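You operate a simulated robot arm through the tools that you are given. There is no shell and no other tool.

The job below is to be done with a simulated robot arm. You get a single attempt, and the scene is never put back.

## Task
Swap the brown card on the light box for the silver one and switch on.
Fine: the brown card goes in the desk drawer, closed after; turn the light box knob up till it stops.

It is judged by the outcome, as a careful person would: the job done as asked, and still so three seconds after it is handed in. It fails if anything else is knocked over, pushed out of place, dropped, spilled or broken.

## Robot
A 7-joint arm with a two-finger parallel gripper, fixed in place. Base frame: the origin is at the foot of the arm, x ahead of it, y to its left, z up. Lengths are in mm, angles in rad, forces in N, time in s.
Its first joint turns from -2.897 to 2.897 rad. Payload 4.4 kg.
The tool frame sits at the grasp point between the pads (the TCP): z along the fingers, y along the line on which they close. The tips reach 23 mm beyond it. Largest opening 94 mm; finger width 38, thickness 10; the body of the gripper, 54 by 96 mm, starts 39 mm behind the TCP.
Orientation is that of the tool frame in the base frame, as [roll, pitch, yaw] about the fixed x, y, z axes, in that order (R = Rz(yaw) Ry(pitch) Rx(roll)). With the fingers straight down and closing along the base's y, the tool's x points along the base's -x, its y along +y and its z along -z.

## Interface
- The arm moves only by the tool arm_command. Its argument "rows" is one flat list of numbers, 7 for each row, row after row: the shift along the tool's x, y, z in units of 25 mm (1.0 is 25 mm), then the turn, a rotation vector about the tool's x, y, z in units of 5 degrees (1.0 is 5 degrees), then the closure, from 0 (fully open) to 1 (shut). In form: [tx, ty, tz, wx, wy, wz, gripper, tx, ty, tz, wx, wy, wz, gripper, ...]. A call has 1 to 20 rows; each row shifts and turns the commanded pose from where the row before left it, along the tool's axes as they then stand. A call with a number of a shift or a turn outside -1 to 1 is refused whole. Rows are played at 5 a second. More than 50 mm and 0.15 rad between two rows, or a gripper value outside its range, and nothing of the call is played. Where a pose cannot be reached the arm comes as near as it can. A force on the tool above 90 N (or 10 N above the force at the start of the call, whichever is more), or a blocked arm, ends the call early, and 0.2 s more pass. The fingers move at their own pace (about 108 mm/s each) and stop on an object; they squeeze with about 32 N. The grip force told is the motor's: it shows also when the fingers shut on nothing. Time passes only in rows, and 0.2 s behind the last, so rows that do not move let the fingers close. It gives the time, the measured TCP pose, the force on the tool (base axes), the opening and the grip force at its end, in the units of the frame above (readings bear some noise), with the torque about the TCP (base axes, N m) and any sound that the robot's microphone picked up, and new pictures: "views" is both (left out), scene, wrist or none.
- Cameras (640 x 400 px; columns grow to the right, rows downward): "scene" is fixed at [402.5, -641.6, 1432.5]; the picture's right is [0.88, -0.47, 0.00], its down [-0.26, -0.50, -0.83] and it looks along [0.38, 0.73, -0.56] (base axes); focal length 296 px, centre (320, 200). "wrist" rides on the gripper at [86, 16, -74] in the tool frame; the picture's right is [-0.18, 0.98, 0.00], its down [-0.58, -0.11, -0.81] and it looks along [-0.79, -0.15, 0.59] (tool axes); focal length 243 px, centre (320, 200).
- locate(camera, pixels): for up to 12 pixels [column, row] of the newest picture of that camera ("zoom" is the newest enlarged one), the place [x, y, z] in the base frame of the surface seen there, good to about 3 mm, but the place of the scene camera against the robot may be out by one fixed shift of up to 18 mm in any direction. It takes no simulated time.
- inspect(camera, box): a new picture of the part [left, top, right, bottom] of that camera's present view, enlarged. It takes no simulated time.
- close_job(): hands the job in; it is judged then, once.

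Unless the task says otherwise, let go and move clear before handing in.

The tools are called after "Emit:" as a command line: name --argument value ..., lists and objects as JSON in quotes. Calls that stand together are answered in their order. arm_command: Moves the arm, as the interface text tells. Its arguments: {"type":"object","properties":{"rows":{"type":"array","items":{"type":"number"}},"views":{"type":"string","enum":["both","scene","wrist","none"]}},"required":["rows"]} The other tools are called the same way: locate (camera, pixels) gives the place of the surface under pixels of a picture; inspect (camera, box) takes an enlarged picture of a part of a camera's view; close_job () hands the job in.

At the start:

```text
time: 0.0
tool_pos: [468.1, 288.8, 1229.5]
orientation: [3.141, 0.0, -3.141]
wrist_force: [0.5, 0.4, 0.6]
wrist_torque: [0.02, -0.03, -0.01]
width: 94.3
grip_force: 0.0
```

scene: 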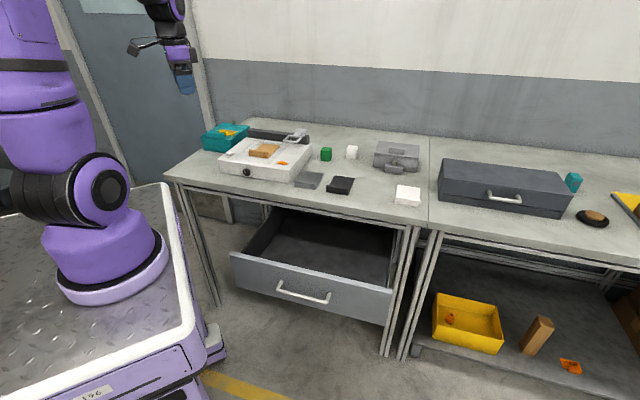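
wrist: 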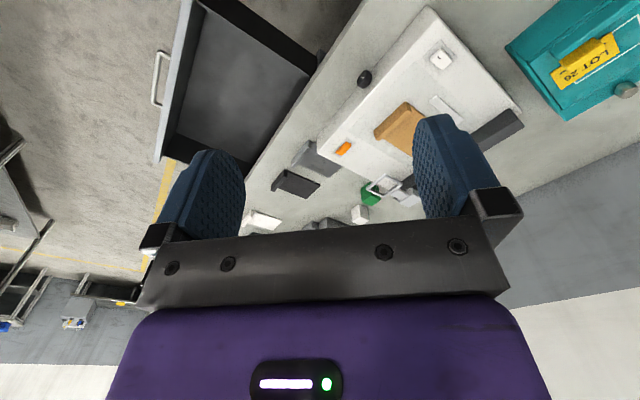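

The scene shows a white light box around pixel (265,158) with a brown card on it, an open desk drawer at (310,270), and several cards near (308,180), (340,185) and (407,195). I'll enlarge the views to tell the items apart.

Emit:
inspect --camera "scene" --box '[190, 110, 350, 210]'

Emit:
inspect --camera "scene" --box '[290, 120, 450, 220]'

Emit:
inspect --camera "wrist" --box '[230, 0, 550, 200]'

Emit:
inspect --camera "scene" --box '[420, 130, 640, 267]'

```text
4.00 times, centred on (270, 160) of scene
```

zoom: 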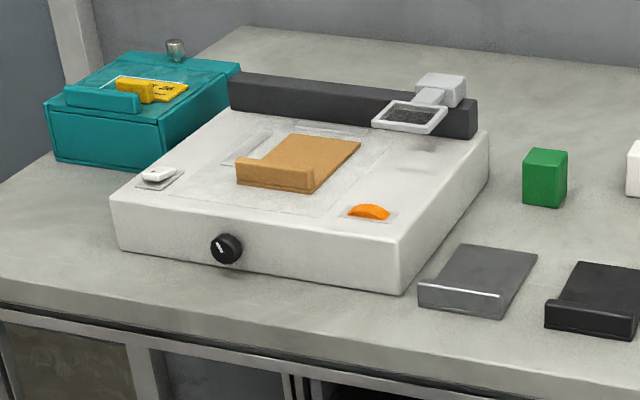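

```text
4.00 times, centred on (370, 170) of scene
```

zoom: 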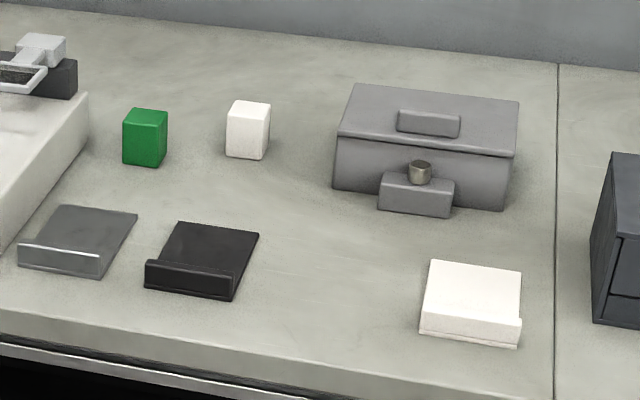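

```text
2.00 times, centred on (390, 100) of wrist
```

zoom: 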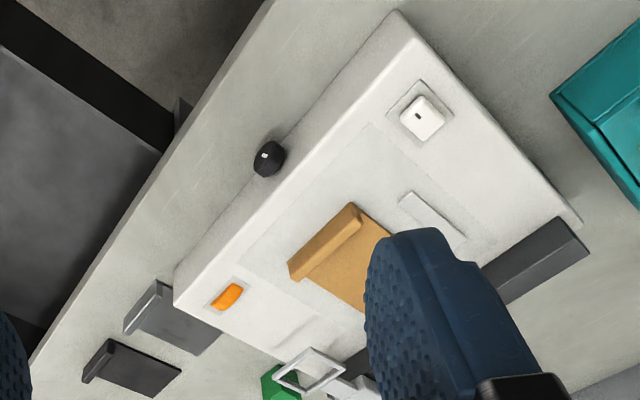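

```text
2.91 times, centred on (530, 198) of scene
```

zoom: 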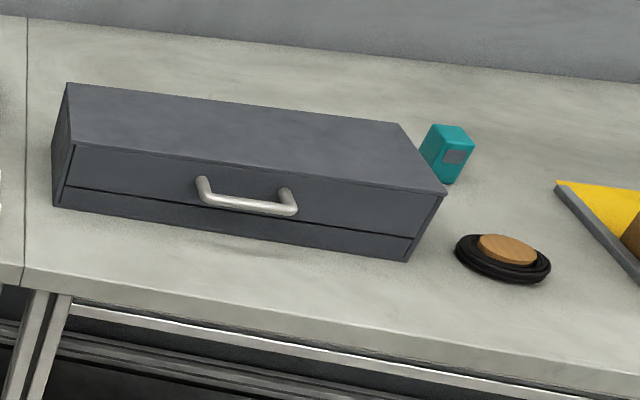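

The light box carries the brown card (pixel ~264,151). The silver card lies beside it at (308,180), the black one at (340,185), and the knob is at (247,172). Next I'll measure their places.

Emit:
inspect --camera "scene" --box '[190, 110, 350, 210]'

Emit:
locate --camera "zoom" --pixels '[[275, 175], [238, 165], [313, 168], [297, 135], [358, 143], [228, 250], [158, 174], [368, 211], [115, 205], [398, 252], [485, 145], [405, 115]]'

Emit:
locate --camera "zoom" --pixels '[[420, 285], [500, 300], [463, 247], [537, 257], [460, 270], [460, 300], [545, 160], [590, 290], [600, 320], [275, 290], [140, 200], [350, 100]]'

Emit:
locate --camera "scene" --pixels '[[305, 296], [280, 285], [328, 300], [232, 256], [392, 295], [270, 210], [395, 230], [310, 250], [310, 232], [350, 270], [310, 225], [250, 250]]'

Emit:
locate --camera "wrist" --pixels '[[365, 78], [402, 118], [440, 60], [343, 148], [430, 10], [322, 150], [380, 135], [318, 160], [295, 185], [240, 80], [160, 80], [250, 140]]'

```text
4.00 times, centred on (270, 160) of scene
```

zoom: 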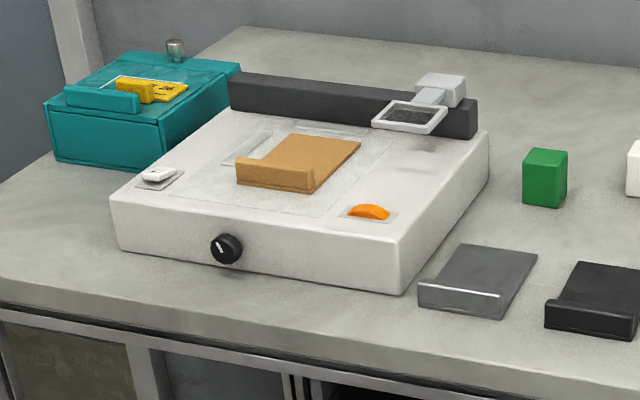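

```text
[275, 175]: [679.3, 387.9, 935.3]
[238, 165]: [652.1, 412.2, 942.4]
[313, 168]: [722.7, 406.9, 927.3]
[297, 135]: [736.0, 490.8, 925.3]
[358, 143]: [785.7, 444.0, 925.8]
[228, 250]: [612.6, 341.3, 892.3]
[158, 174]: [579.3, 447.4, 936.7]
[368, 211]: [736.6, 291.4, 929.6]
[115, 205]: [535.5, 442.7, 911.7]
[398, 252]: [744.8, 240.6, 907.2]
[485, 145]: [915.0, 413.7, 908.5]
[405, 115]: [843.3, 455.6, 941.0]
```

```text
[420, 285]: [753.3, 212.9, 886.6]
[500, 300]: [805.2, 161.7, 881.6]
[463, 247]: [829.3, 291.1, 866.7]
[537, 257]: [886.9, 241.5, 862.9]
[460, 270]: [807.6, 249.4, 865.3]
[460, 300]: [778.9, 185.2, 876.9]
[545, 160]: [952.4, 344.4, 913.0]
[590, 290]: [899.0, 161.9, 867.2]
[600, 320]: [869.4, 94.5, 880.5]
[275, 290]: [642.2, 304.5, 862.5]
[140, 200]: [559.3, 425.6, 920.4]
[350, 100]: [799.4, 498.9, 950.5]
```

```text
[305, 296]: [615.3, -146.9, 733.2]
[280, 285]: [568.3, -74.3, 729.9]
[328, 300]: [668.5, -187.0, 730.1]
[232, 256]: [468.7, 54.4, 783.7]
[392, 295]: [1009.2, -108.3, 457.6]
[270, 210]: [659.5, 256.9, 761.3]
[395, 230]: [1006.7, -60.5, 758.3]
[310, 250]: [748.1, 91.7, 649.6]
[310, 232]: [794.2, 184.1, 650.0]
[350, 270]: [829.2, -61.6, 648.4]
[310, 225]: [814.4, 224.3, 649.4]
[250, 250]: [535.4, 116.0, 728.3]
```

```text
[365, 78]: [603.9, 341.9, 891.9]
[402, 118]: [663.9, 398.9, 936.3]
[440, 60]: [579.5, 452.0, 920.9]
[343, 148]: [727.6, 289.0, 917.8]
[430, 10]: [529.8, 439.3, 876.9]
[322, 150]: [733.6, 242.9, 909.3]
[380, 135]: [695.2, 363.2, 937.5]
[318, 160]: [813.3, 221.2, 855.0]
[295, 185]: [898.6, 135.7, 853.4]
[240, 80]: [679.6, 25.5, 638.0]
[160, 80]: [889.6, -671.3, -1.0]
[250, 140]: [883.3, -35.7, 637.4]
```

The readings show the scene camera is off by about (+9, +1, +11) mm against the wrist camera. The desk runs along roughly (0.71,-0.70). I'll lower the arm in free air and turn it so the wrist camera faces the light box front.

Emit:
arm_command --rows '[-0.613, -0.127, 1.0, 0, 0, 0, 0, -0.613, -0.127, 1.0, 0, 0, 0, 0, -0.613, -0.127, 1.0, 0, 0, 0, 0, -0.613, -0.127, 1.0, 0, 0, 0, 0, -0.613, -0.127, 1.0, 0, 0, 0, 0, -0.613, -0.127, 1.0, 0, 0, 0, 0, 0, 0, 0, 0, 0, -1, 0, 0, 0, 0, 0, 0, -1, 0, 0, 0, 0, 0, 0, -1, 0, 0, 0, 0, 0, 0, -1, 0, 0, 0, 0, 0, 0, -1, 0, 0, 0, 0, 0, 0, -1, 0, 0, 0, 0, 0, 0, -1, 0, 0, 0, 0, 0, 0, -1, 0, 0, 0, 0, 0, 0, -1, 0]' --views "both"

```text
time: 3.2
tool_pos: [559.7, 271.2, 1078.4]
orientation: [-3.14, 0.0, -2.354]
wrist_force: [-0.2, 0.1, 0.9]
wrist_torque: [-0.04, 0.01, -0.01]
width: 94.1
grip_force: 0.1
```

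scene: 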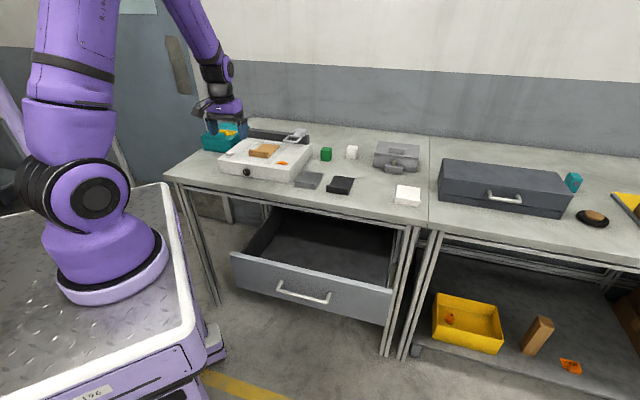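
wrist: 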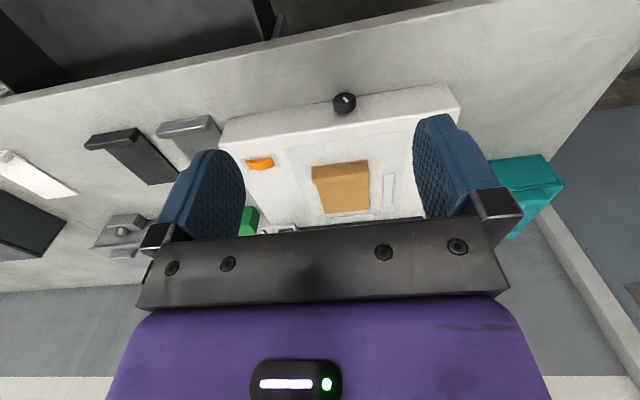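

Emit:
inspect --camera "wrist" --box '[220, 80, 480, 242]'

Emit:
inspect --camera "wrist" --box '[80, 70, 280, 195]'

Emit:
inspect --camera "wrist" --box '[304, 80, 384, 130]'

Emit:
inspect --camera "scene" --box '[230, 155, 278, 185]'

```text
2.46 times, centred on (350, 161) of wrist
```

zoom: 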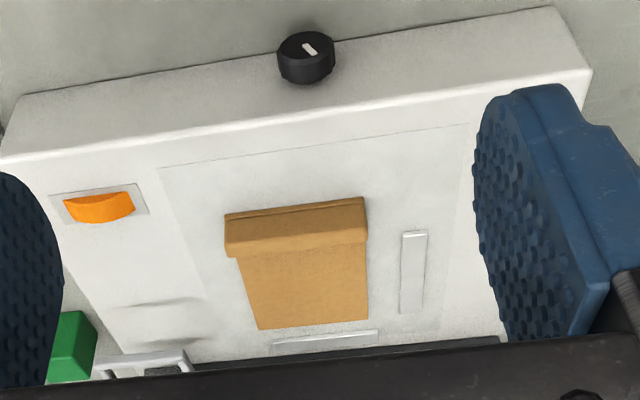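

```text
3.20 times, centred on (180, 132) of wrist
```

zoom: 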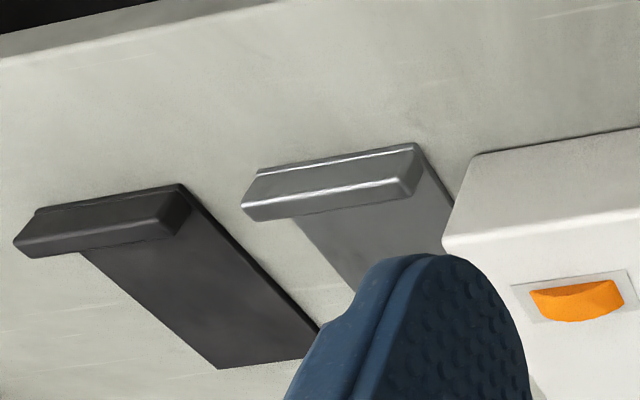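

```text
8.00 times, centred on (344, 105) of wrist
```

zoom: 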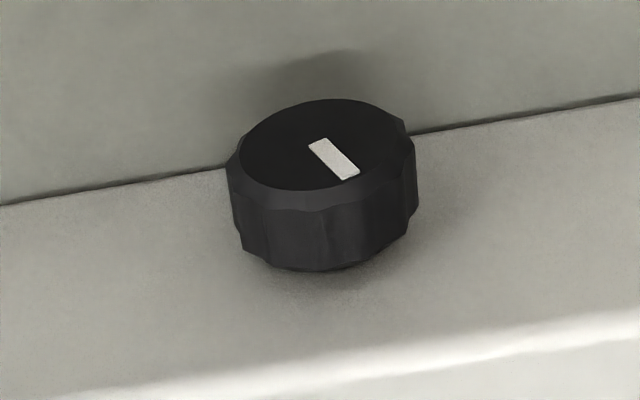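

```text
13.33 times, centred on (254, 170) of scene
```

zoom: 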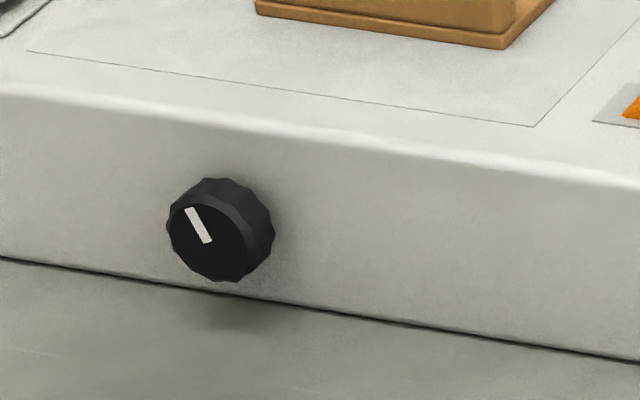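

The knob's mark points to about 11 o'clock seen from the front, and each card has a raised lip on its front edge (brown lip around zoom pixel (297,225)). I'll measure the lips and the guide strips in the wrist view.

Emit:
inspect --camera "wrist" --box '[290, 140, 418, 220]'

Emit:
locate --camera "wrist" --pixels '[[313, 168], [367, 162], [314, 180], [368, 173], [313, 183], [368, 178], [325, 213], [369, 209], [340, 190], [344, 103], [260, 164], [222, 143]]'

Emit:
locate --camera "wrist" --pixels '[[160, 126], [210, 116], [157, 136], [208, 128], [183, 127], [175, 145], [215, 130], [110, 138], [330, 220], [389, 190], [460, 105], [455, 85]]'

```text
5.00 times, centred on (354, 180) of wrist
```

zoom: 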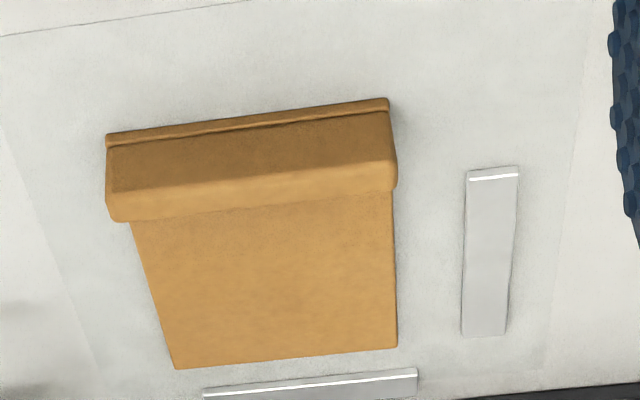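

```text
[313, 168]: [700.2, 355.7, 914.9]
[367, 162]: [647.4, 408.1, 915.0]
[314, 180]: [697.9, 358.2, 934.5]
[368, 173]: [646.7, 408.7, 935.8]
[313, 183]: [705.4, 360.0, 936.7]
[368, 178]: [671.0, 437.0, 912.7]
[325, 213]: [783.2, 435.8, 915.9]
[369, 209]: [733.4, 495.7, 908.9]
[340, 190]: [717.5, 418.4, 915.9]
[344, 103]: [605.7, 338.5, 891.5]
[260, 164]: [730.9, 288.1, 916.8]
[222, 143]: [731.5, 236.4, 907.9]
```

```text
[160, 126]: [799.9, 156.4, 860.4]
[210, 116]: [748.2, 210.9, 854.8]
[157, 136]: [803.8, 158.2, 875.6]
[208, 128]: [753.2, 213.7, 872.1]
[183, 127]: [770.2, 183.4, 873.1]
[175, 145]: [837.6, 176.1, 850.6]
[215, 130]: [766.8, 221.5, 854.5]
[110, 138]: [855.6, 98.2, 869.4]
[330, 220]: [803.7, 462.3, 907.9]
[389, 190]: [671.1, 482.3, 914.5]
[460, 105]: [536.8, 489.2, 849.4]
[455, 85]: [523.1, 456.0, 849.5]
```

The brown card's lip is about 74 mm wide and rises to z≈936 above a box top near z≈911. I'll refine the lip thickness and the strip positions from the zoomed picture.

Emit:
locate --camera "zoom" --pixels '[[250, 120], [250, 130], [250, 150], [250, 180], [250, 195], [250, 202], [250, 208], [250, 225], [250, 280], [250, 355], [480, 172], [465, 330]]'

Emit:
locate --camera "zoom" --pixels '[[115, 205], [380, 172], [50, 80], [560, 60], [300, 50], [210, 393], [415, 372], [300, 385], [175, 365], [395, 345], [140, 240], [390, 200]]'

Emit:
inspect --camera "wrist" --box '[140, 105, 236, 165]'

Emit:
locate --camera "zoom" --pixels '[[120, 150], [460, 90], [290, 120], [290, 150], [290, 170], [290, 180], [290, 190], [290, 210], [110, 190], [440, 140], [250, 300], [60, 100]]'

```text
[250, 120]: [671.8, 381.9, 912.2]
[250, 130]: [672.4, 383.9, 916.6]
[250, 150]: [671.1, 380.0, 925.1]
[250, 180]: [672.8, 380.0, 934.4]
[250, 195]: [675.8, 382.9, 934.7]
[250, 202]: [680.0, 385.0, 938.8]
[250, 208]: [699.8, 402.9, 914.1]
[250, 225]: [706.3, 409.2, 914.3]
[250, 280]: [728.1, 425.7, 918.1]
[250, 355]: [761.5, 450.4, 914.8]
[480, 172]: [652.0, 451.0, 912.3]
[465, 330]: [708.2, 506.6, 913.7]
```

```text
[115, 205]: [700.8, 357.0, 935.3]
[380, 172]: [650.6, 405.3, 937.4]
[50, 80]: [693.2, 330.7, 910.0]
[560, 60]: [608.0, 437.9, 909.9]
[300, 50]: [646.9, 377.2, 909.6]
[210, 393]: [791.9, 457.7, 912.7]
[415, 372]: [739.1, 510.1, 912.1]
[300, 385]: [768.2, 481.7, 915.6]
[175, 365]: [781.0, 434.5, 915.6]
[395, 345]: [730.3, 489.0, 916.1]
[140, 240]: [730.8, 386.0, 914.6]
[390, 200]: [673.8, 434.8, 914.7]
```

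```text
6.67 times, centred on (188, 135) of wrist
```

zoom: 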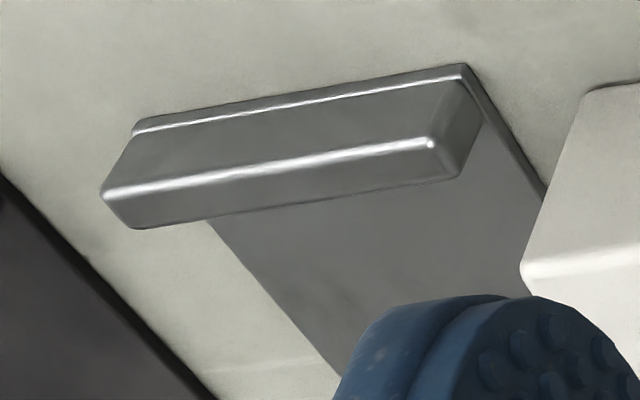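

```text
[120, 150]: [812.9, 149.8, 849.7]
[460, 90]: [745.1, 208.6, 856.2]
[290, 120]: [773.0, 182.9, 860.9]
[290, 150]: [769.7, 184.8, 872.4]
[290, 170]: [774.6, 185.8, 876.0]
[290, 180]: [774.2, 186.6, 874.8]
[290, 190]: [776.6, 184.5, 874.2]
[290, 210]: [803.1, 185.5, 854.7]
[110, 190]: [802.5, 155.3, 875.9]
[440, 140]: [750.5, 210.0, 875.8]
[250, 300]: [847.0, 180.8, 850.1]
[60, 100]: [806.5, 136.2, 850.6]
```

The box top is z≈910, card plate top z≈915 and lip top z≈936. The silver lip spans U≈380–456 and its top is z≈876. Next I'll measure the desk edge, the drawer and the cart before moving.

Emit:
locate --camera "wrist" --pixels '[[150, 72], [150, 66], [300, 41], [300, 36], [50, 92], [130, 40], [200, 35], [60, 10], [265, 15], [20, 70], [420, 20], [150, 62]]'

Emit:
locate --camera "scene" --pixels '[[280, 200], [280, 203], [340, 212], [340, 216], [250, 265], [300, 285], [380, 305], [305, 270], [270, 262], [388, 292], [232, 262], [180, 240]]'

Emit:
locate --camera "scene" --pixels '[[262, 215], [285, 208], [395, 255], [390, 285], [290, 255], [360, 285], [165, 185], [200, 320], [120, 290], [205, 360], [385, 318], [240, 285]]'

Emit:
inspect --camera "scene" --box '[220, 190, 420, 315]'

```text
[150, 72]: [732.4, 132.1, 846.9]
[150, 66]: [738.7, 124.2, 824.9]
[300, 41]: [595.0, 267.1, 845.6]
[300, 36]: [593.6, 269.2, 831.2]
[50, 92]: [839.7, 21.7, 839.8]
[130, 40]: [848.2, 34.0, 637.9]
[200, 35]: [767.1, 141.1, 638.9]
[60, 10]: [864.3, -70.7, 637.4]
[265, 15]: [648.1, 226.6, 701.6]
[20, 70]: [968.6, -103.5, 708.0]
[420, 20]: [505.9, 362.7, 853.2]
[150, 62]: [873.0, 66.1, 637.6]
```

```text
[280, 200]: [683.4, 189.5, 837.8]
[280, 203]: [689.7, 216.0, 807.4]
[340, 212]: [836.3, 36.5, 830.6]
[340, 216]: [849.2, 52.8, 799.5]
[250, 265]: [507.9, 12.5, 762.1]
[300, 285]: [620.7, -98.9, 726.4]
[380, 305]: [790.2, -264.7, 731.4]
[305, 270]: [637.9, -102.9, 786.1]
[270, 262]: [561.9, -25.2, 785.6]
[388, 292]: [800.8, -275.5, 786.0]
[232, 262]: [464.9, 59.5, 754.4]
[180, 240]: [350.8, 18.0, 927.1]
```

```text
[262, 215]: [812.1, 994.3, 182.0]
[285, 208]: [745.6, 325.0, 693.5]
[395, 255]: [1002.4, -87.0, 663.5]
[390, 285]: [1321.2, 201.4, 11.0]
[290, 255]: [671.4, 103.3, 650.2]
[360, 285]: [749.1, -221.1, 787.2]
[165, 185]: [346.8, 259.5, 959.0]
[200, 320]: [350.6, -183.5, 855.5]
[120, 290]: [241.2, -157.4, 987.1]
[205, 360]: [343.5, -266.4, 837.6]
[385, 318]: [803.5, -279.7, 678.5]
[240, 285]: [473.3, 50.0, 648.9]
```

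```text
3.20 times, centred on (320, 252) of scene
```

zoom: 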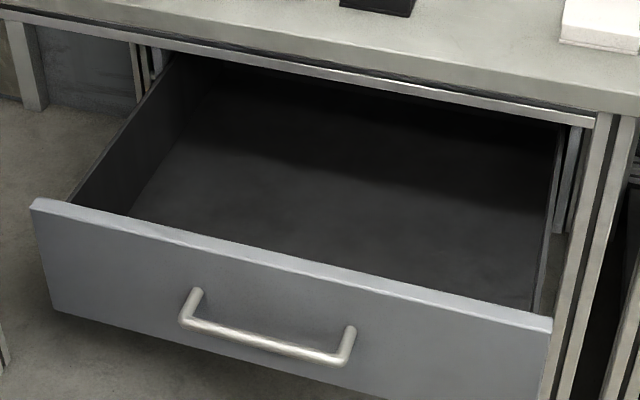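

The desk front edge is at V≈610, the drawer front panel at V≈363 with its handle near (606,-148,722), and the drawer floor is z≈638. All of this is clear of the arm now, so I'll turn the tool 90° so the fingers close front-to-back across the card lip.

Emit:
arm_command --rows '[0, 0, 0, 0, 0, 1, 0, 0, 0, 0, 0, 0, 1, 0, 0, 0, 0, 0, 0, 1, 0, 0, 0, 0, 0, 0, 1, 0, 0, 0, 0, 0, 0, 1, 0, 0, 0, 0, 0, 0, 1, 0, 0, 0, 0, 0, 0, 1, 0, 0, 0, 0, 0, 0, 1, 0, 0, 0, 0, 0, 0, 1, 0, 0, 0, 0, 0, 0, 1, 0, 0, 0, 0, 0, 0, 1, 0, 0, 0, 0, 0, 0, 1, 0, 0, 0, 0, 0, 0, 1, 0, 0, 0, 0, 0, 0, 1, 0, 0, 0, 0, 0, 0, 1, 0, 0, 0, 0, 0, 0, 1, 0, 0, 0, 0, 0, 0, 1, 0, 0, 0, 0, 0, 0, 1, 0]' --views "wrist"

```text
time: 7.0
tool_pos: [559.4, 270.6, 1078.7]
orientation: [-3.14, -0.001, 2.357]
wrist_force: [0.0, -0.2, 0.5]
wrist_torque: [-0.01, -0.01, 0.02]
width: 93.8
grip_force: 0.1
```

wrist: 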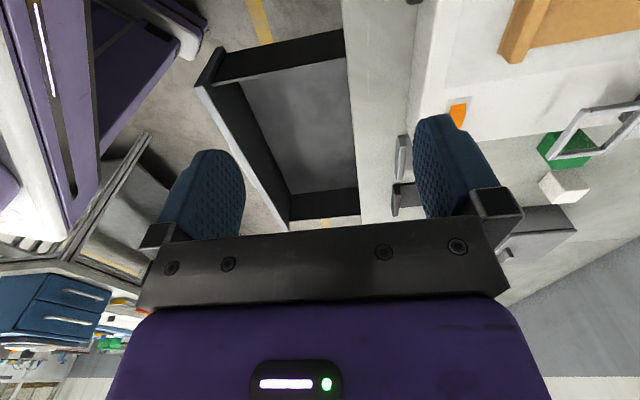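

The turn succeeded, with tool y now along the desk depth. I'll move above the brown card's lip at (676,384), staying 75 mm above it, and look.

Emit:
arm_command --rows '[-0.0126, 0.931, 0.393, 0, 0, 0, 0, -0.0126, 0.931, 0.393, 0, 0, 0, 0, -0.0126, 0.931, 0.393, 0, 0, 0, 0, -0.0126, 0.931, 0.393, 0, 0, 0, 0, -0.0126, 0.931, 0.393, 0, 0, 0, 0, -0.0126, 0.931, 0.393, 0, 0, 0, 0, -0.0126, 0.931, 0.393, 0, 0, 0, 0, 0, 0, 0, 0, 0, 0, 0]' --views "both"

```text
time: 8.8
tool_pos: [677.0, 384.0, 1011.1]
orientation: [-3.141, 0.0, 2.356]
wrist_force: [0.7, 0.5, 0.2]
wrist_torque: [0.0, 0.01, -0.04]
width: 93.8
grip_force: 0.0
```

scene: 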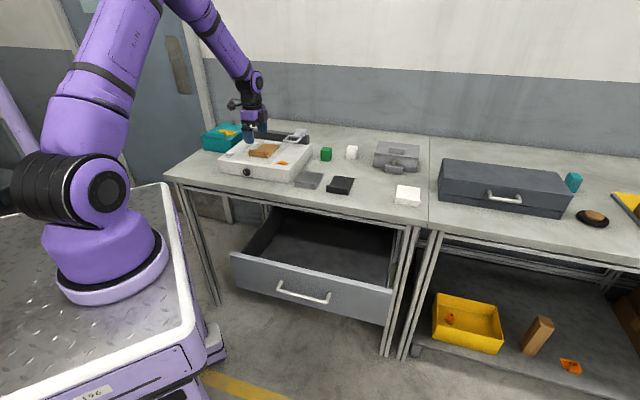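
wrist: 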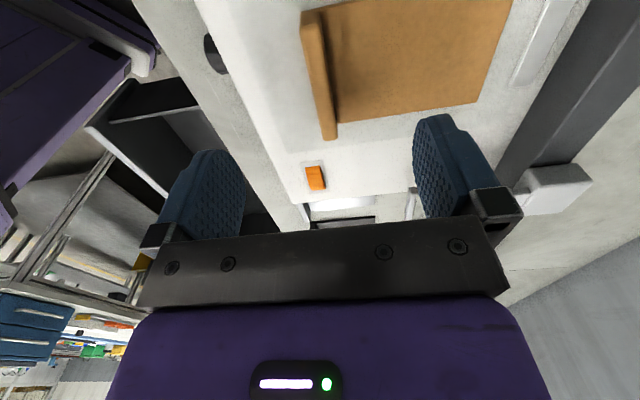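

The lip is now seen end-on at about (310–330, 15–138), roughly centred between the fingers. I'll zoom in and measure its exact front-back position.

Emit:
inspect --camera "wrist" --box '[270, 0, 430, 100]'

Emit:
locate --camera "wrist" --pixels '[[306, 40], [316, 40], [322, 40], [328, 40], [314, 70], [320, 70], [326, 70], [330, 70], [325, 120], [332, 120], [338, 120], [360, 70]]'

Emit:
locate --camera "wrist" --pixels '[[305, 15], [320, 10], [330, 137], [337, 136], [318, 55], [324, 55], [311, 40], [319, 90], [325, 90], [331, 90], [280, 70], [400, 80]]'

```text
4.00 times, centred on (350, 50) of wrist
```

zoom: 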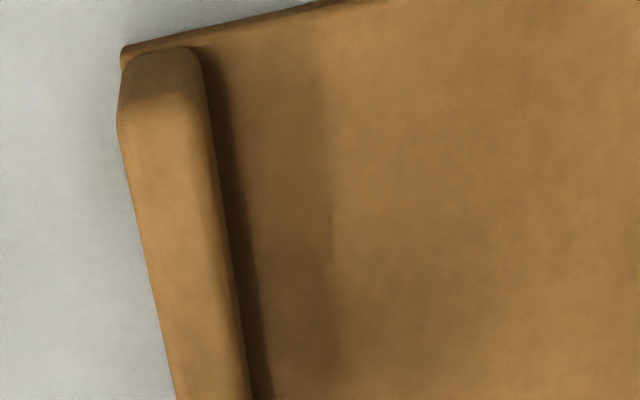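

```text
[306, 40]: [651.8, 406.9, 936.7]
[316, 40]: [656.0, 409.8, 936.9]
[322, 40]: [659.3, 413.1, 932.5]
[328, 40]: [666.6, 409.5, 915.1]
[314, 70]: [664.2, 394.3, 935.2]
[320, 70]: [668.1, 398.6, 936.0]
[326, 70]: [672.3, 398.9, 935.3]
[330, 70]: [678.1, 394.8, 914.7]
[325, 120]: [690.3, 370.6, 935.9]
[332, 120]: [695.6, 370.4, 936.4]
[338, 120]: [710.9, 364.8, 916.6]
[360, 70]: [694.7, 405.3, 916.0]
```

```text
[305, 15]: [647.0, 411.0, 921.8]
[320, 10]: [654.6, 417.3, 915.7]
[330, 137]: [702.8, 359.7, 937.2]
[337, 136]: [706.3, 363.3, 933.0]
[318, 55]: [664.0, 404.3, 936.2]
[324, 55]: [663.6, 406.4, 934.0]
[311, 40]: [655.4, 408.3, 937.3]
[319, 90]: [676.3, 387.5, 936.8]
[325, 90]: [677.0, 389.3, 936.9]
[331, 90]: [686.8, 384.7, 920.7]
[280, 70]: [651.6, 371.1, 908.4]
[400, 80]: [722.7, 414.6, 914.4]
```

The lip top spans V≈747–758, centre about 752, at z≈936, and its end-to-end centre is near U=205. I'll descend so the tips stop about 3 mm above the card plate.

Emit:
arm_command --rows '[0, 0.02, 0.7, 0, 0, 0, 0, 0, 0.02, 0.7, 0, 0, 0, 0, 0, 0.02, 0.7, 0, 0, 0, 0, 0, 0.01, 0.66, 0, 0, 0, 0, 0, 0, 0, 0, 0, 0, 0]' --views "both"

```text
time: 10.0
tool_pos: [678.1, 386.1, 940.9]
orientation: [3.142, 0.001, 2.357]
wrist_force: [-1.0, -0.9, 0.5]
wrist_torque: [0.01, 0.0, -0.01]
width: 94.1
grip_force: 0.1
```

scene: 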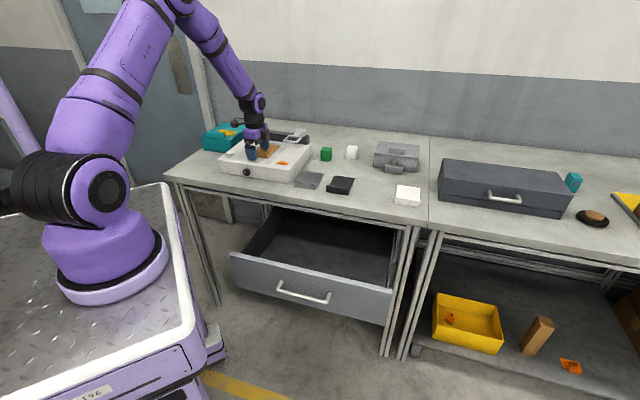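
wrist: 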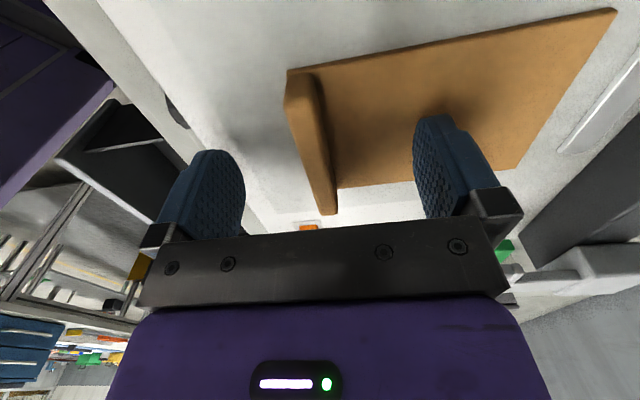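

The fingers straddle the lip, which sits at about (305–330, 75–210). I'll close on it without moving.

Emit:
arm_command --rows '[0, 0, 0, 0, 0, 0, 0.5, 0, 0, 0, 0, 0, 0, 0.8, 0, 0, 0, 0, 0, 0, 1, 0, 0, 0, 0, 0, 0, 1, 0, 0, 0, 0, 0, 0, 1]' --views "wrist"

```text
time: 11.2
tool_pos: [678.6, 386.5, 942.2]
orientation: [3.142, -0.001, 2.357]
wrist_force: [-0.2, 0.2, 1.1]
wrist_torque: [0.0, 0.02, 0.0]
width: 11.0
grip_force: 31.2
```

wrist: 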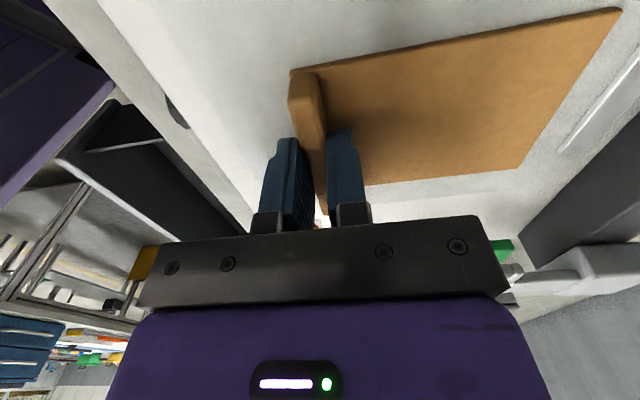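

The fingers closed on the 11 mm lip with 31 N, so I'll lift straight up and check the card comes along.

Emit:
arm_command --rows '[0, 0, -0.4, 0, 0, 0, 1, 0, 0, -0.8, 0, 0, 0, 1, 0, 0, -1, 0, 0, 0, 1, 0, 0, -1, 0, 0, 0, 1, 0, 0, 0, 0, 0, 0, 1]' --views "both"

```text
time: 12.4
tool_pos: [676.9, 386.6, 1023.8]
orientation: [-3.141, 0.0, 2.357]
wrist_force: [0.3, -0.1, -1.6]
wrist_torque: [-0.01, 0.02, 0.02]
width: 11.0
grip_force: 32.0
```

scene: 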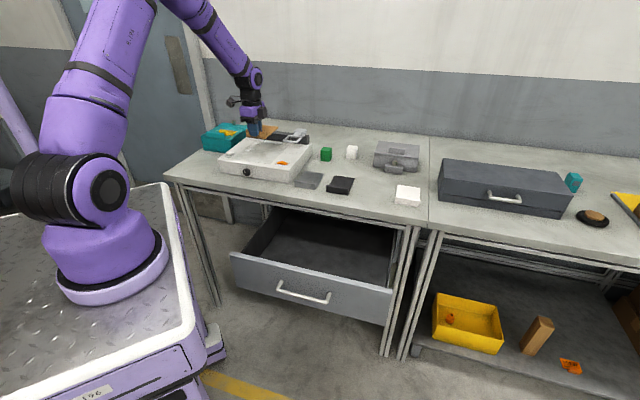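
wrist: 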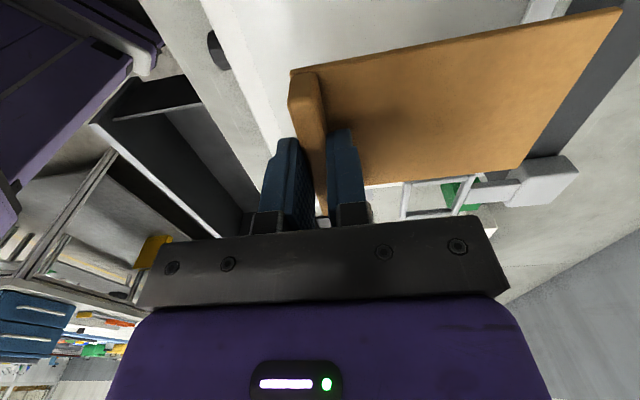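

The card hangs level in the grip (wrist picture, orange plate at 300–600, 10–190). I'll carry it high over to the drawer, aiming between the front panel and the desk edge.

Emit:
arm_command --rows '[-0.4, -0.4, 0, 0, 0, 0, 1, -0.9, -0.9, 0, 0, 0, 0, 1, -0.9, -0.9, 0, 0, 0, 0, 1, -0.9, -0.9, 0, 0, 0, 0, 1, -0.9, -0.9, 0, 0, 0, 0, 1, -0.9, -0.9, 0, 0, 0, 0, 1, -0.9, -0.9, 0, 0, 0, 0, 1, -0.9, -0.9, 0, 0, 0, 0, 1, -0.9, -0.9, 0, 0, 0, 0, 1, -0.9, -0.9, 0, 0, 0, 0, 1, -0.9, -0.9, 0, 0, 0, 0, 1, -0.9, -0.9, 0, 0, 0, 0, 1, -0.9, -0.9, 0, 0, 0, 0, 1, -0.6, -0.56, 0, 0, 0, 0, 1, 0, 0, 0, 0, 0, 0, 1]' --views "both"

```text
time: 15.6
tool_pos: [675.9, -33.1, 1020.4]
orientation: [3.141, 0.0, 2.356]
wrist_force: [0.1, 1.3, -0.8]
wrist_torque: [0.02, -0.03, 0.03]
width: 10.9
grip_force: 32.2
```

scene: 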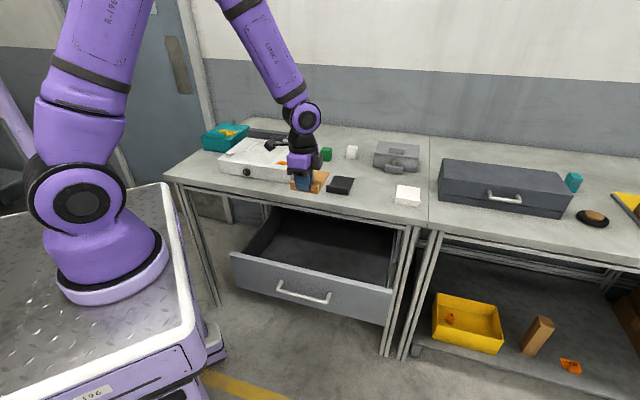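
wrist: 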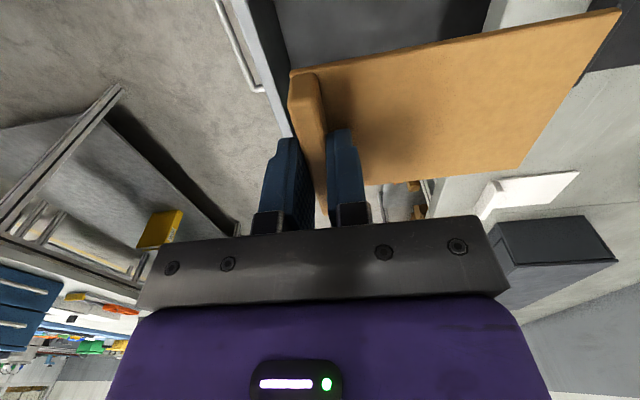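

The card is above the drawer gap at U≈501, V≈455. Before lowering I'll check the panel and desk edge places from this view.

Emit:
inspect --camera "wrist" --box '[200, 0, 520, 200]'

Emit:
locate --camera "wrist" --pixels '[[240, 10], [250, 10], [255, 60], [268, 60], [272, 60], [240, 70], [300, 20], [340, 20], [400, 20], [480, 20], [500, 20], [460, 30]]'

```text
2.00 times, centred on (360, 100) of wrist
```

zoom: 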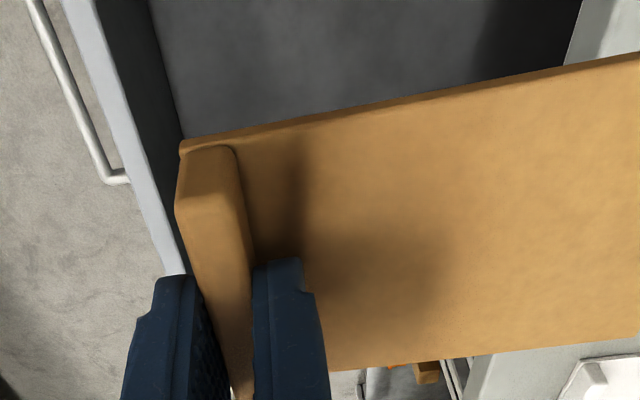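

```text
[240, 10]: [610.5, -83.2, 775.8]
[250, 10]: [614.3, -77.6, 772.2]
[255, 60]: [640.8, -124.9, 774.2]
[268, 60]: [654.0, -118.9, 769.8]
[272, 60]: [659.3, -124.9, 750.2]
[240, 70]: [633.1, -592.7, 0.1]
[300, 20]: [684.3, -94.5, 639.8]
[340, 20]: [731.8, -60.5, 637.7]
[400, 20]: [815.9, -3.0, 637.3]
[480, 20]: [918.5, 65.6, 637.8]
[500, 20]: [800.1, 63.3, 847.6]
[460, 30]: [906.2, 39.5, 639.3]
```

The panel's inner face is at V≈380 and the desk edge at V≈610, so the gripper body (V 407–503) and card (up to V≈566) both fit. I'll lower into the drawer, stopping about 25 mm short of the floor.

Emit:
arm_command --rows '[0, 0, 0.5, 0, 0, 0, 1, 0, 0, 1, 0, 0, 0, 1, 0, 0, 1, 0, 0, 0, 1, 0, 0, 1, 0, 0, 0, 1, 0, 0, 1, 0, 0, 0, 1, 0, 0, 1, 0, 0, 0, 1, 0, 0, 1, 0, 0, 0, 1, 0, 0, 1, 0, 0, 0, 1, 0, 0, 1, 0, 0, 0, 1, 0, 0, 1, 0, 0, 0, 1, 0, 0, 1, 0, 0, 0, 1, 0, 0, 1, 0, 0, 0, 1, 0, 0, 1, 0, 0, 0, 1, 0, 0, 0.4, 0, 0, 0, 1, 0, 0, 0, 0, 0, 0, 1]' --views "both"

```text
time: 18.8
tool_pos: [678.8, -32.1, 699.7]
orientation: [-3.142, 0.0, 2.356]
wrist_force: [-0.4, -0.4, -1.8]
wrist_torque: [-0.03, 0.0, 0.01]
width: 11.2
grip_force: 32.2
```

scene: 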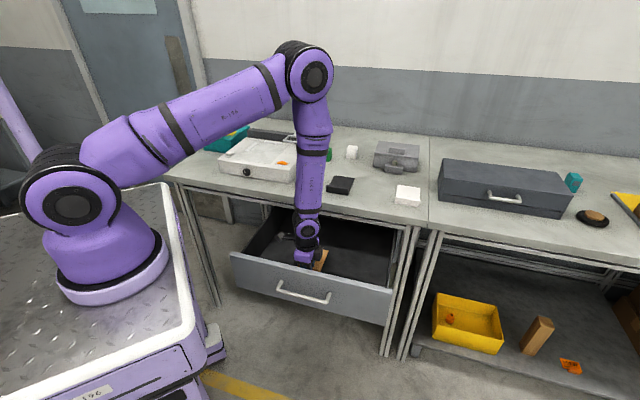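
wrist: 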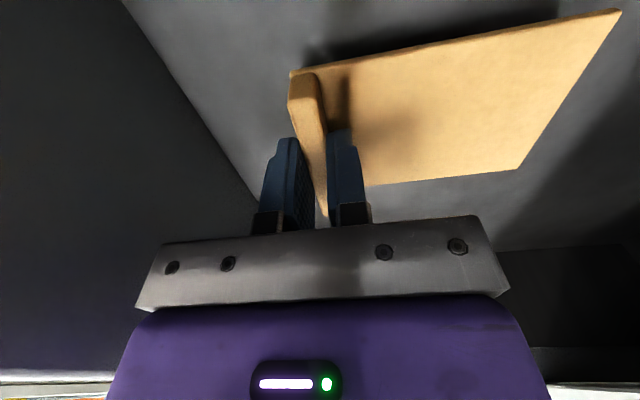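

The card is level just above the drawer floor, with no contact (force about −1.8 N). I'll lower the last ~28 mm gently.

Emit:
arm_command --rows '[0, 0, 0.5, 0, 0, 0, 1, 0, 0, 0.35, 0, 0, 0, 1, 0, 0, 0.1, 0, 0, 0, 1, 0, 0, 0.08, 0, 0, 0, 1, 0, 0, 0.06, 0, 0, 0, 1, 0, 0, 0, 0, 0, 0, 1]' --views "wrist"

```text
time: 20.2
tool_pos: [677.8, -30.9, 672.4]
orientation: [3.139, 0.001, 2.358]
wrist_force: [1.0, 0.2, -0.7]
wrist_torque: [-0.01, 0.05, -0.02]
width: 11.0
grip_force: 31.9
```

wrist: 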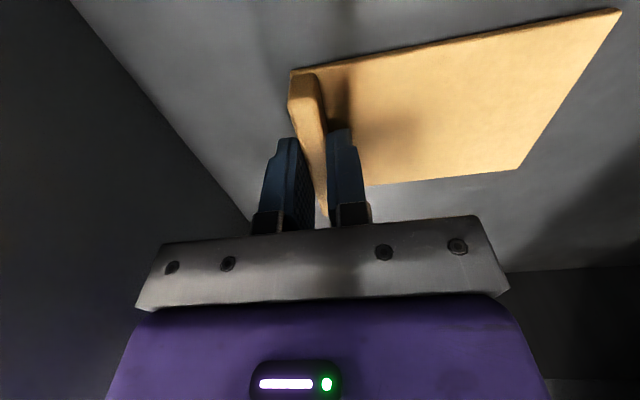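

The force has barely changed (−0.7 N), so the card is at or just above the floor. I'll ease down another 1–2 mm and look for a push back.

Emit:
arm_command --rows '[0, 0, 0.04, 0, 0, 0, 1, 0, 0, 0.04, 0, 0, 0, 1, 0, 0, 0, 0, 0, 0, 1]' --views "wrist"

Emit:
locate --camera "wrist" --pixels '[[400, 100], [500, 100], [260, 80], [300, 40], [550, 20], [540, 180]]'

```text
time: 21.0
tool_pos: [677.8, -30.8, 670.2]
orientation: [-3.142, 0.0, 2.354]
wrist_force: [0.2, -0.3, -0.4]
wrist_torque: [0.01, -0.01, 0.02]
width: 10.6
grip_force: 32.0
```

wrist: 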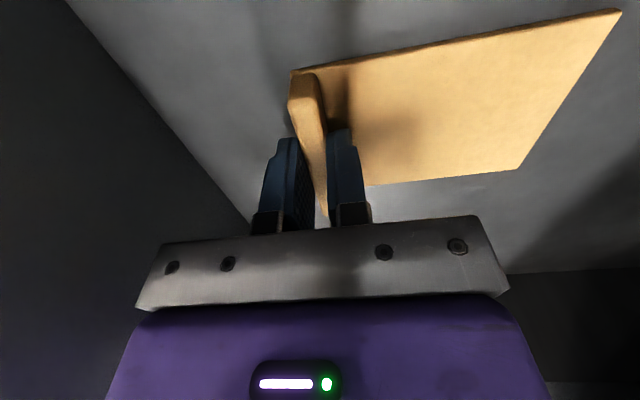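

```text
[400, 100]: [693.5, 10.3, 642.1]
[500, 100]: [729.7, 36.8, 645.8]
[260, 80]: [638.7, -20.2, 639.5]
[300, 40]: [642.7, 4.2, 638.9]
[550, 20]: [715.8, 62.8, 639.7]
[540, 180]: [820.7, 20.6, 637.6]
```

The plate top reads z≈643 and the floor 638–639, so the 5 mm card is practically down. I'll go one more millimetre and then open.

Emit:
arm_command --rows '[0, 0, 0.04, 0, 0, 0, 1, 0, 0, 0.03, 0, 0, 0, 1, 0, 0, 0, 0, 0, 0, 1]' --views "none"

```text
time: 21.8
tool_pos: [678.5, -30.3, 669.3]
orientation: [3.139, 0.001, 2.356]
wrist_force: [1.9, 0.3, 38.8]
wrist_torque: [0.16, 0.11, -0.01]
width: 11.0
grip_force: 32.0
```

The card is on the floor (38.8 N push back). I'll ease up half a millimetre and open the fingers partway.

Emit:
arm_command --rows '[0, 0, -0.03, 0, 0, 0, 1, 0, 0, 0, 0, 0, 0, 0.8, 0, 0, 0, 0, 0, 0, 0.6, 0, 0, 0, 0, 0, 0, 0.6, 0, 0, 0, 0, 0, 0, 0.6]' --views "wrist"

```text
time: 23.0
tool_pos: [677.7, -31.5, 669.6]
orientation: [3.141, 0.0, 2.356]
wrist_force: [-0.1, 0.3, 0.4]
wrist_torque: [0.02, 0.01, 0.01]
width: 37.4
grip_force: 0.0
```

wrist: 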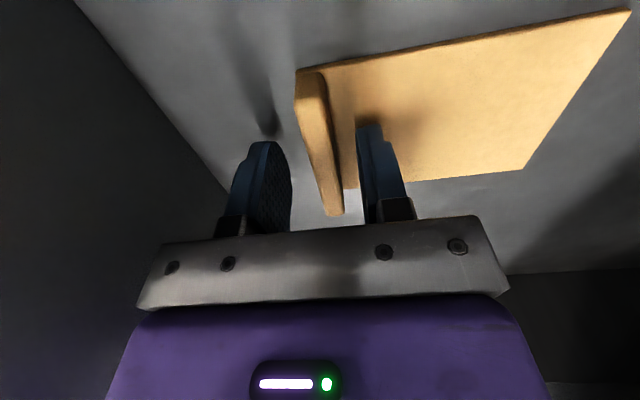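

The card lies free on the drawer floor with both fingers clear of the lip. I'll raise the arm straight up out of the drawer.

Emit:
arm_command --rows '[0, 0, -0.3, 0, 0, 0, 0.6, 0, 0, -0.8, 0, 0, 0, 0.6, 0, 0, -1, 0, 0, 0, 0.6, 0, 0, -1, 0, 0, 0, 0.6, 0, 0, -1, 0, 0, 0, 0.6, 0, 0, -1, 0, 0, 0, 0.6, 0, 0, -1, 0, 0, 0, 0.6, 0, 0, -1, 0, 0, 0, 0.6, 0, 0, -1, 0, 0, 0, 0.6, 0, 0, -1, 0, 0, 0, 0.6, 0, 0, -1, 0, 0, 0, 0.6, 0, 0, -1, 0, 0, 0, 0.6, 0, 0, -1, 0, 0, 0, 0.6, 0, 0, -1, 0, 0, 0, 0.6, 0, 0, -1, 0, 0, 0, 0.6, 0, 0, 0, 0, 0, 0, 0.6]' --views "both"

```text
time: 26.4
tool_pos: [679.0, -34.0, 1024.1]
orientation: [-3.141, 0.0, 2.355]
wrist_force: [-0.2, -0.7, 0.1]
wrist_torque: [-0.03, 0.01, 0.02]
width: 37.8
grip_force: 0.1
```

scene: 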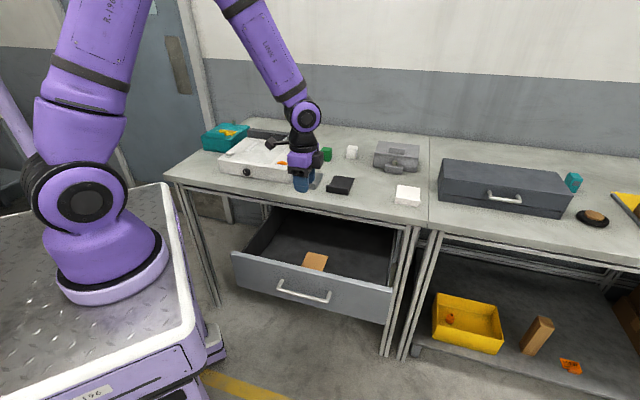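
wrist: 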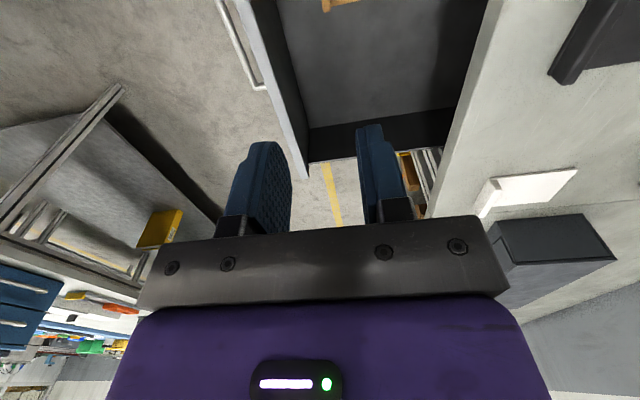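

The brown card now rests in the drawer (scene pixel 315,261), and nothing else has moved. Next I'll turn the tool back 90° with the fingers shut, ready to push the drawer by its handle.

Emit:
arm_command --rows '[0, 0, 0, 0, 0, -1, 1, 0, 0, 0, 0, 0, -1, 1, 0, 0, 0, 0, 0, -1, 1, 0, 0, 0, 0, 0, -1, 1, 0, 0, 0, 0, 0, -1, 1, 0, 0, 0, 0, 0, -1, 1, 0, 0, 0, 0, 0, -1, 1, 0, 0, 0, 0, 0, -1, 1, 0, 0, 0, 0, 0, -1, 1, 0, 0, 0, 0, 0, -1, 1, 0, 0, 0, 0, 0, -1, 1, 0, 0, 0, 0, 0, -1, 1, 0, 0, 0, 0, 0, -1, 1, 0, 0, 0, 0, 0, -1, 1, 0, 0, 0, 0, 0, -1, 1, 0, 0, 0, 0, 0, -1, 1, 0, 0, 0, 0, 0, -1, 1, 0, 0, 0, 0, 0, -1, 1, 0, 0, 0, 0, 0, 0, 1]' --views "wrist"

```text
time: 30.4
tool_pos: [678.8, -30.9, 1021.2]
orientation: [3.14, 0.0, -2.354]
wrist_force: [0.0, 0.9, -0.6]
wrist_torque: [0.0, 0.0, 0.03]
width: 0.0
grip_force: 31.8
```

wrist: 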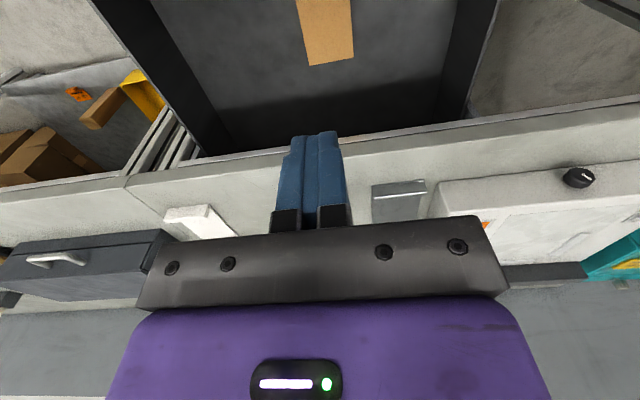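

The tool now faces the desk (yaw −135°), with fingers shut. I'll back out over the front of the drawer handle and tilt 30° so the wrist stays clear of the desk edge.

Emit:
arm_command --rows '[0.98, -0.131, 0, 0, 0, 0, 1, 0.98, -0.131, 0, 0, 0, 0, 1, 0.98, -0.131, 0, 0, 0, 0, 1, 0.98, -0.131, 0, 0, 0, 0, 1, 0.98, -0.131, 0, 0, 0, 0, 1, 0.98, -0.131, 0, 0, 0, 0, 1, 0.98, -0.131, 0, 0, 0, 0, 1, 0.98, -0.131, 0, 0, 0, 0, 1, 0, 0, 0, 0, -1, 0, 1, 0, 0, 0, 0, -1, 0, 1, 0, 0, 0, 0, -1, 0, 1, 0, 0, 0, 0, -1, 0, 1, 0, 0, 0, 0, -1, 0, 1, 0, 0, 0, 0, -1, 0, 1, 0, 0, 0, 0, 0, 0, 1]' --views "both"

```text
time: 33.6
tool_pos: [570.3, -195.9, 1022.8]
orientation: [3.141, 0.524, -2.356]
wrist_force: [-0.4, -0.1, 0.0]
wrist_torque: [-0.05, 0.01, 0.0]
width: 0.3
grip_force: 31.9
out of reach, approached as far as the arm can: row 12, 13, 14
```

scene: 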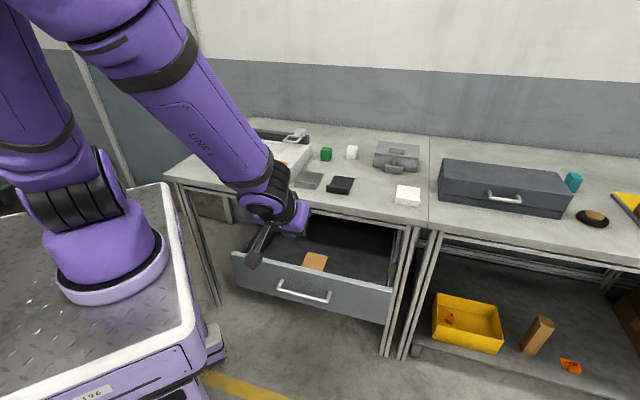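
wrist: 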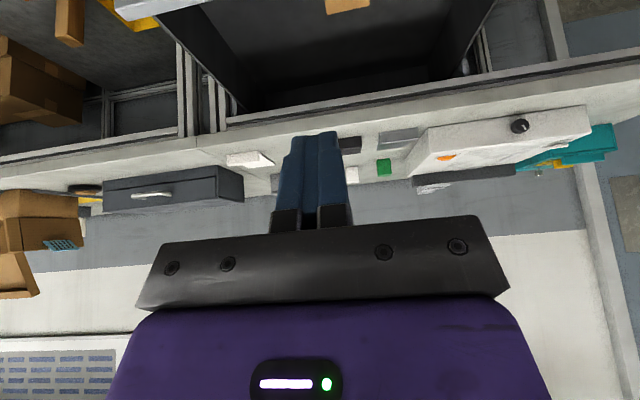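

The tilt made it to 30°, though a few rows were at the inner reach limit; lower down the arm has more room. I'll descend partway in front of the handle (handle outer V≈322, fingers at V≈293) and check the pose.

Emit:
arm_command --rows '[0.444, 0, 0.769, 0, 0, 0, 1, 0.444, 0, 0.769, 0, 0, 0, 1, 0.444, 0, 0.769, 0, 0, 0, 1, 0.444, 0, 0.769, 0, 0, 0, 1, 0.444, 0, 0.769, 0, 0, 0, 1, 0.444, 0, 0.769, 0, 0, 0, 1, 0.444, 0, 0.769, 0, 0, 0, 1, 0.444, 0, 0.769, 0, 0, 0, 1, 0.444, 0, 0.769, 0, 0, 0, 1, 0, 0, 0, 0, 0, 0, 1]' --views "both"

```text
time: 35.8
tool_pos: [569.9, -193.0, 820.0]
orientation: [-3.141, 0.523, -2.357]
wrist_force: [0.0, 0.4, 0.0]
wrist_torque: [-0.01, -0.01, 0.02]
width: 0.1
grip_force: 31.7
```

scene: 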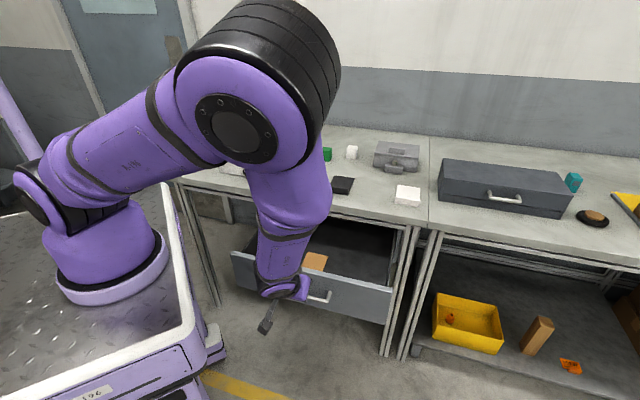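
wrist: 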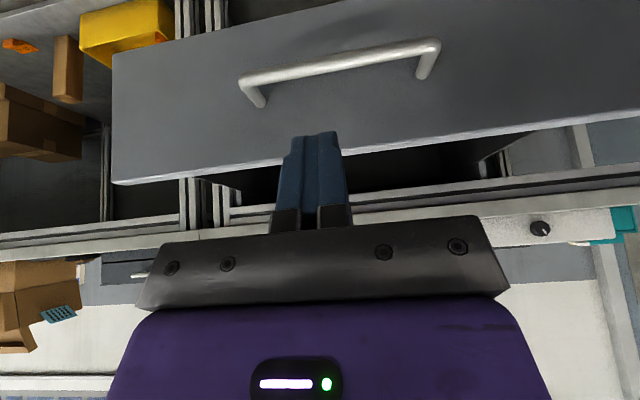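

Now the handle is clearly visible in the wrist view, from (258,100) to (430,45). I'll measure it before lowering to its height.

Emit:
locate --camera "wrist" --pixels '[[258, 80], [300, 70], [340, 62], [380, 54], [425, 44], [265, 104], [425, 76], [340, 90], [340, 40], [115, 182], [560, 120], [340, 150]]'

```text
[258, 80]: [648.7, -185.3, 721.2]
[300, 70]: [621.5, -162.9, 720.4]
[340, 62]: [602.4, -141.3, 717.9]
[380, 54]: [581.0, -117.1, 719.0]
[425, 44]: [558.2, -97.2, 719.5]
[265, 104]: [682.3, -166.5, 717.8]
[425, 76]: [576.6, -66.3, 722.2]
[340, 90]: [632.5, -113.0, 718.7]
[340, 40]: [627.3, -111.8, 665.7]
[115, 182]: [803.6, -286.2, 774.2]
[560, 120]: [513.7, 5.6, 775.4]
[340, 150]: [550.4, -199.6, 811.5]
```

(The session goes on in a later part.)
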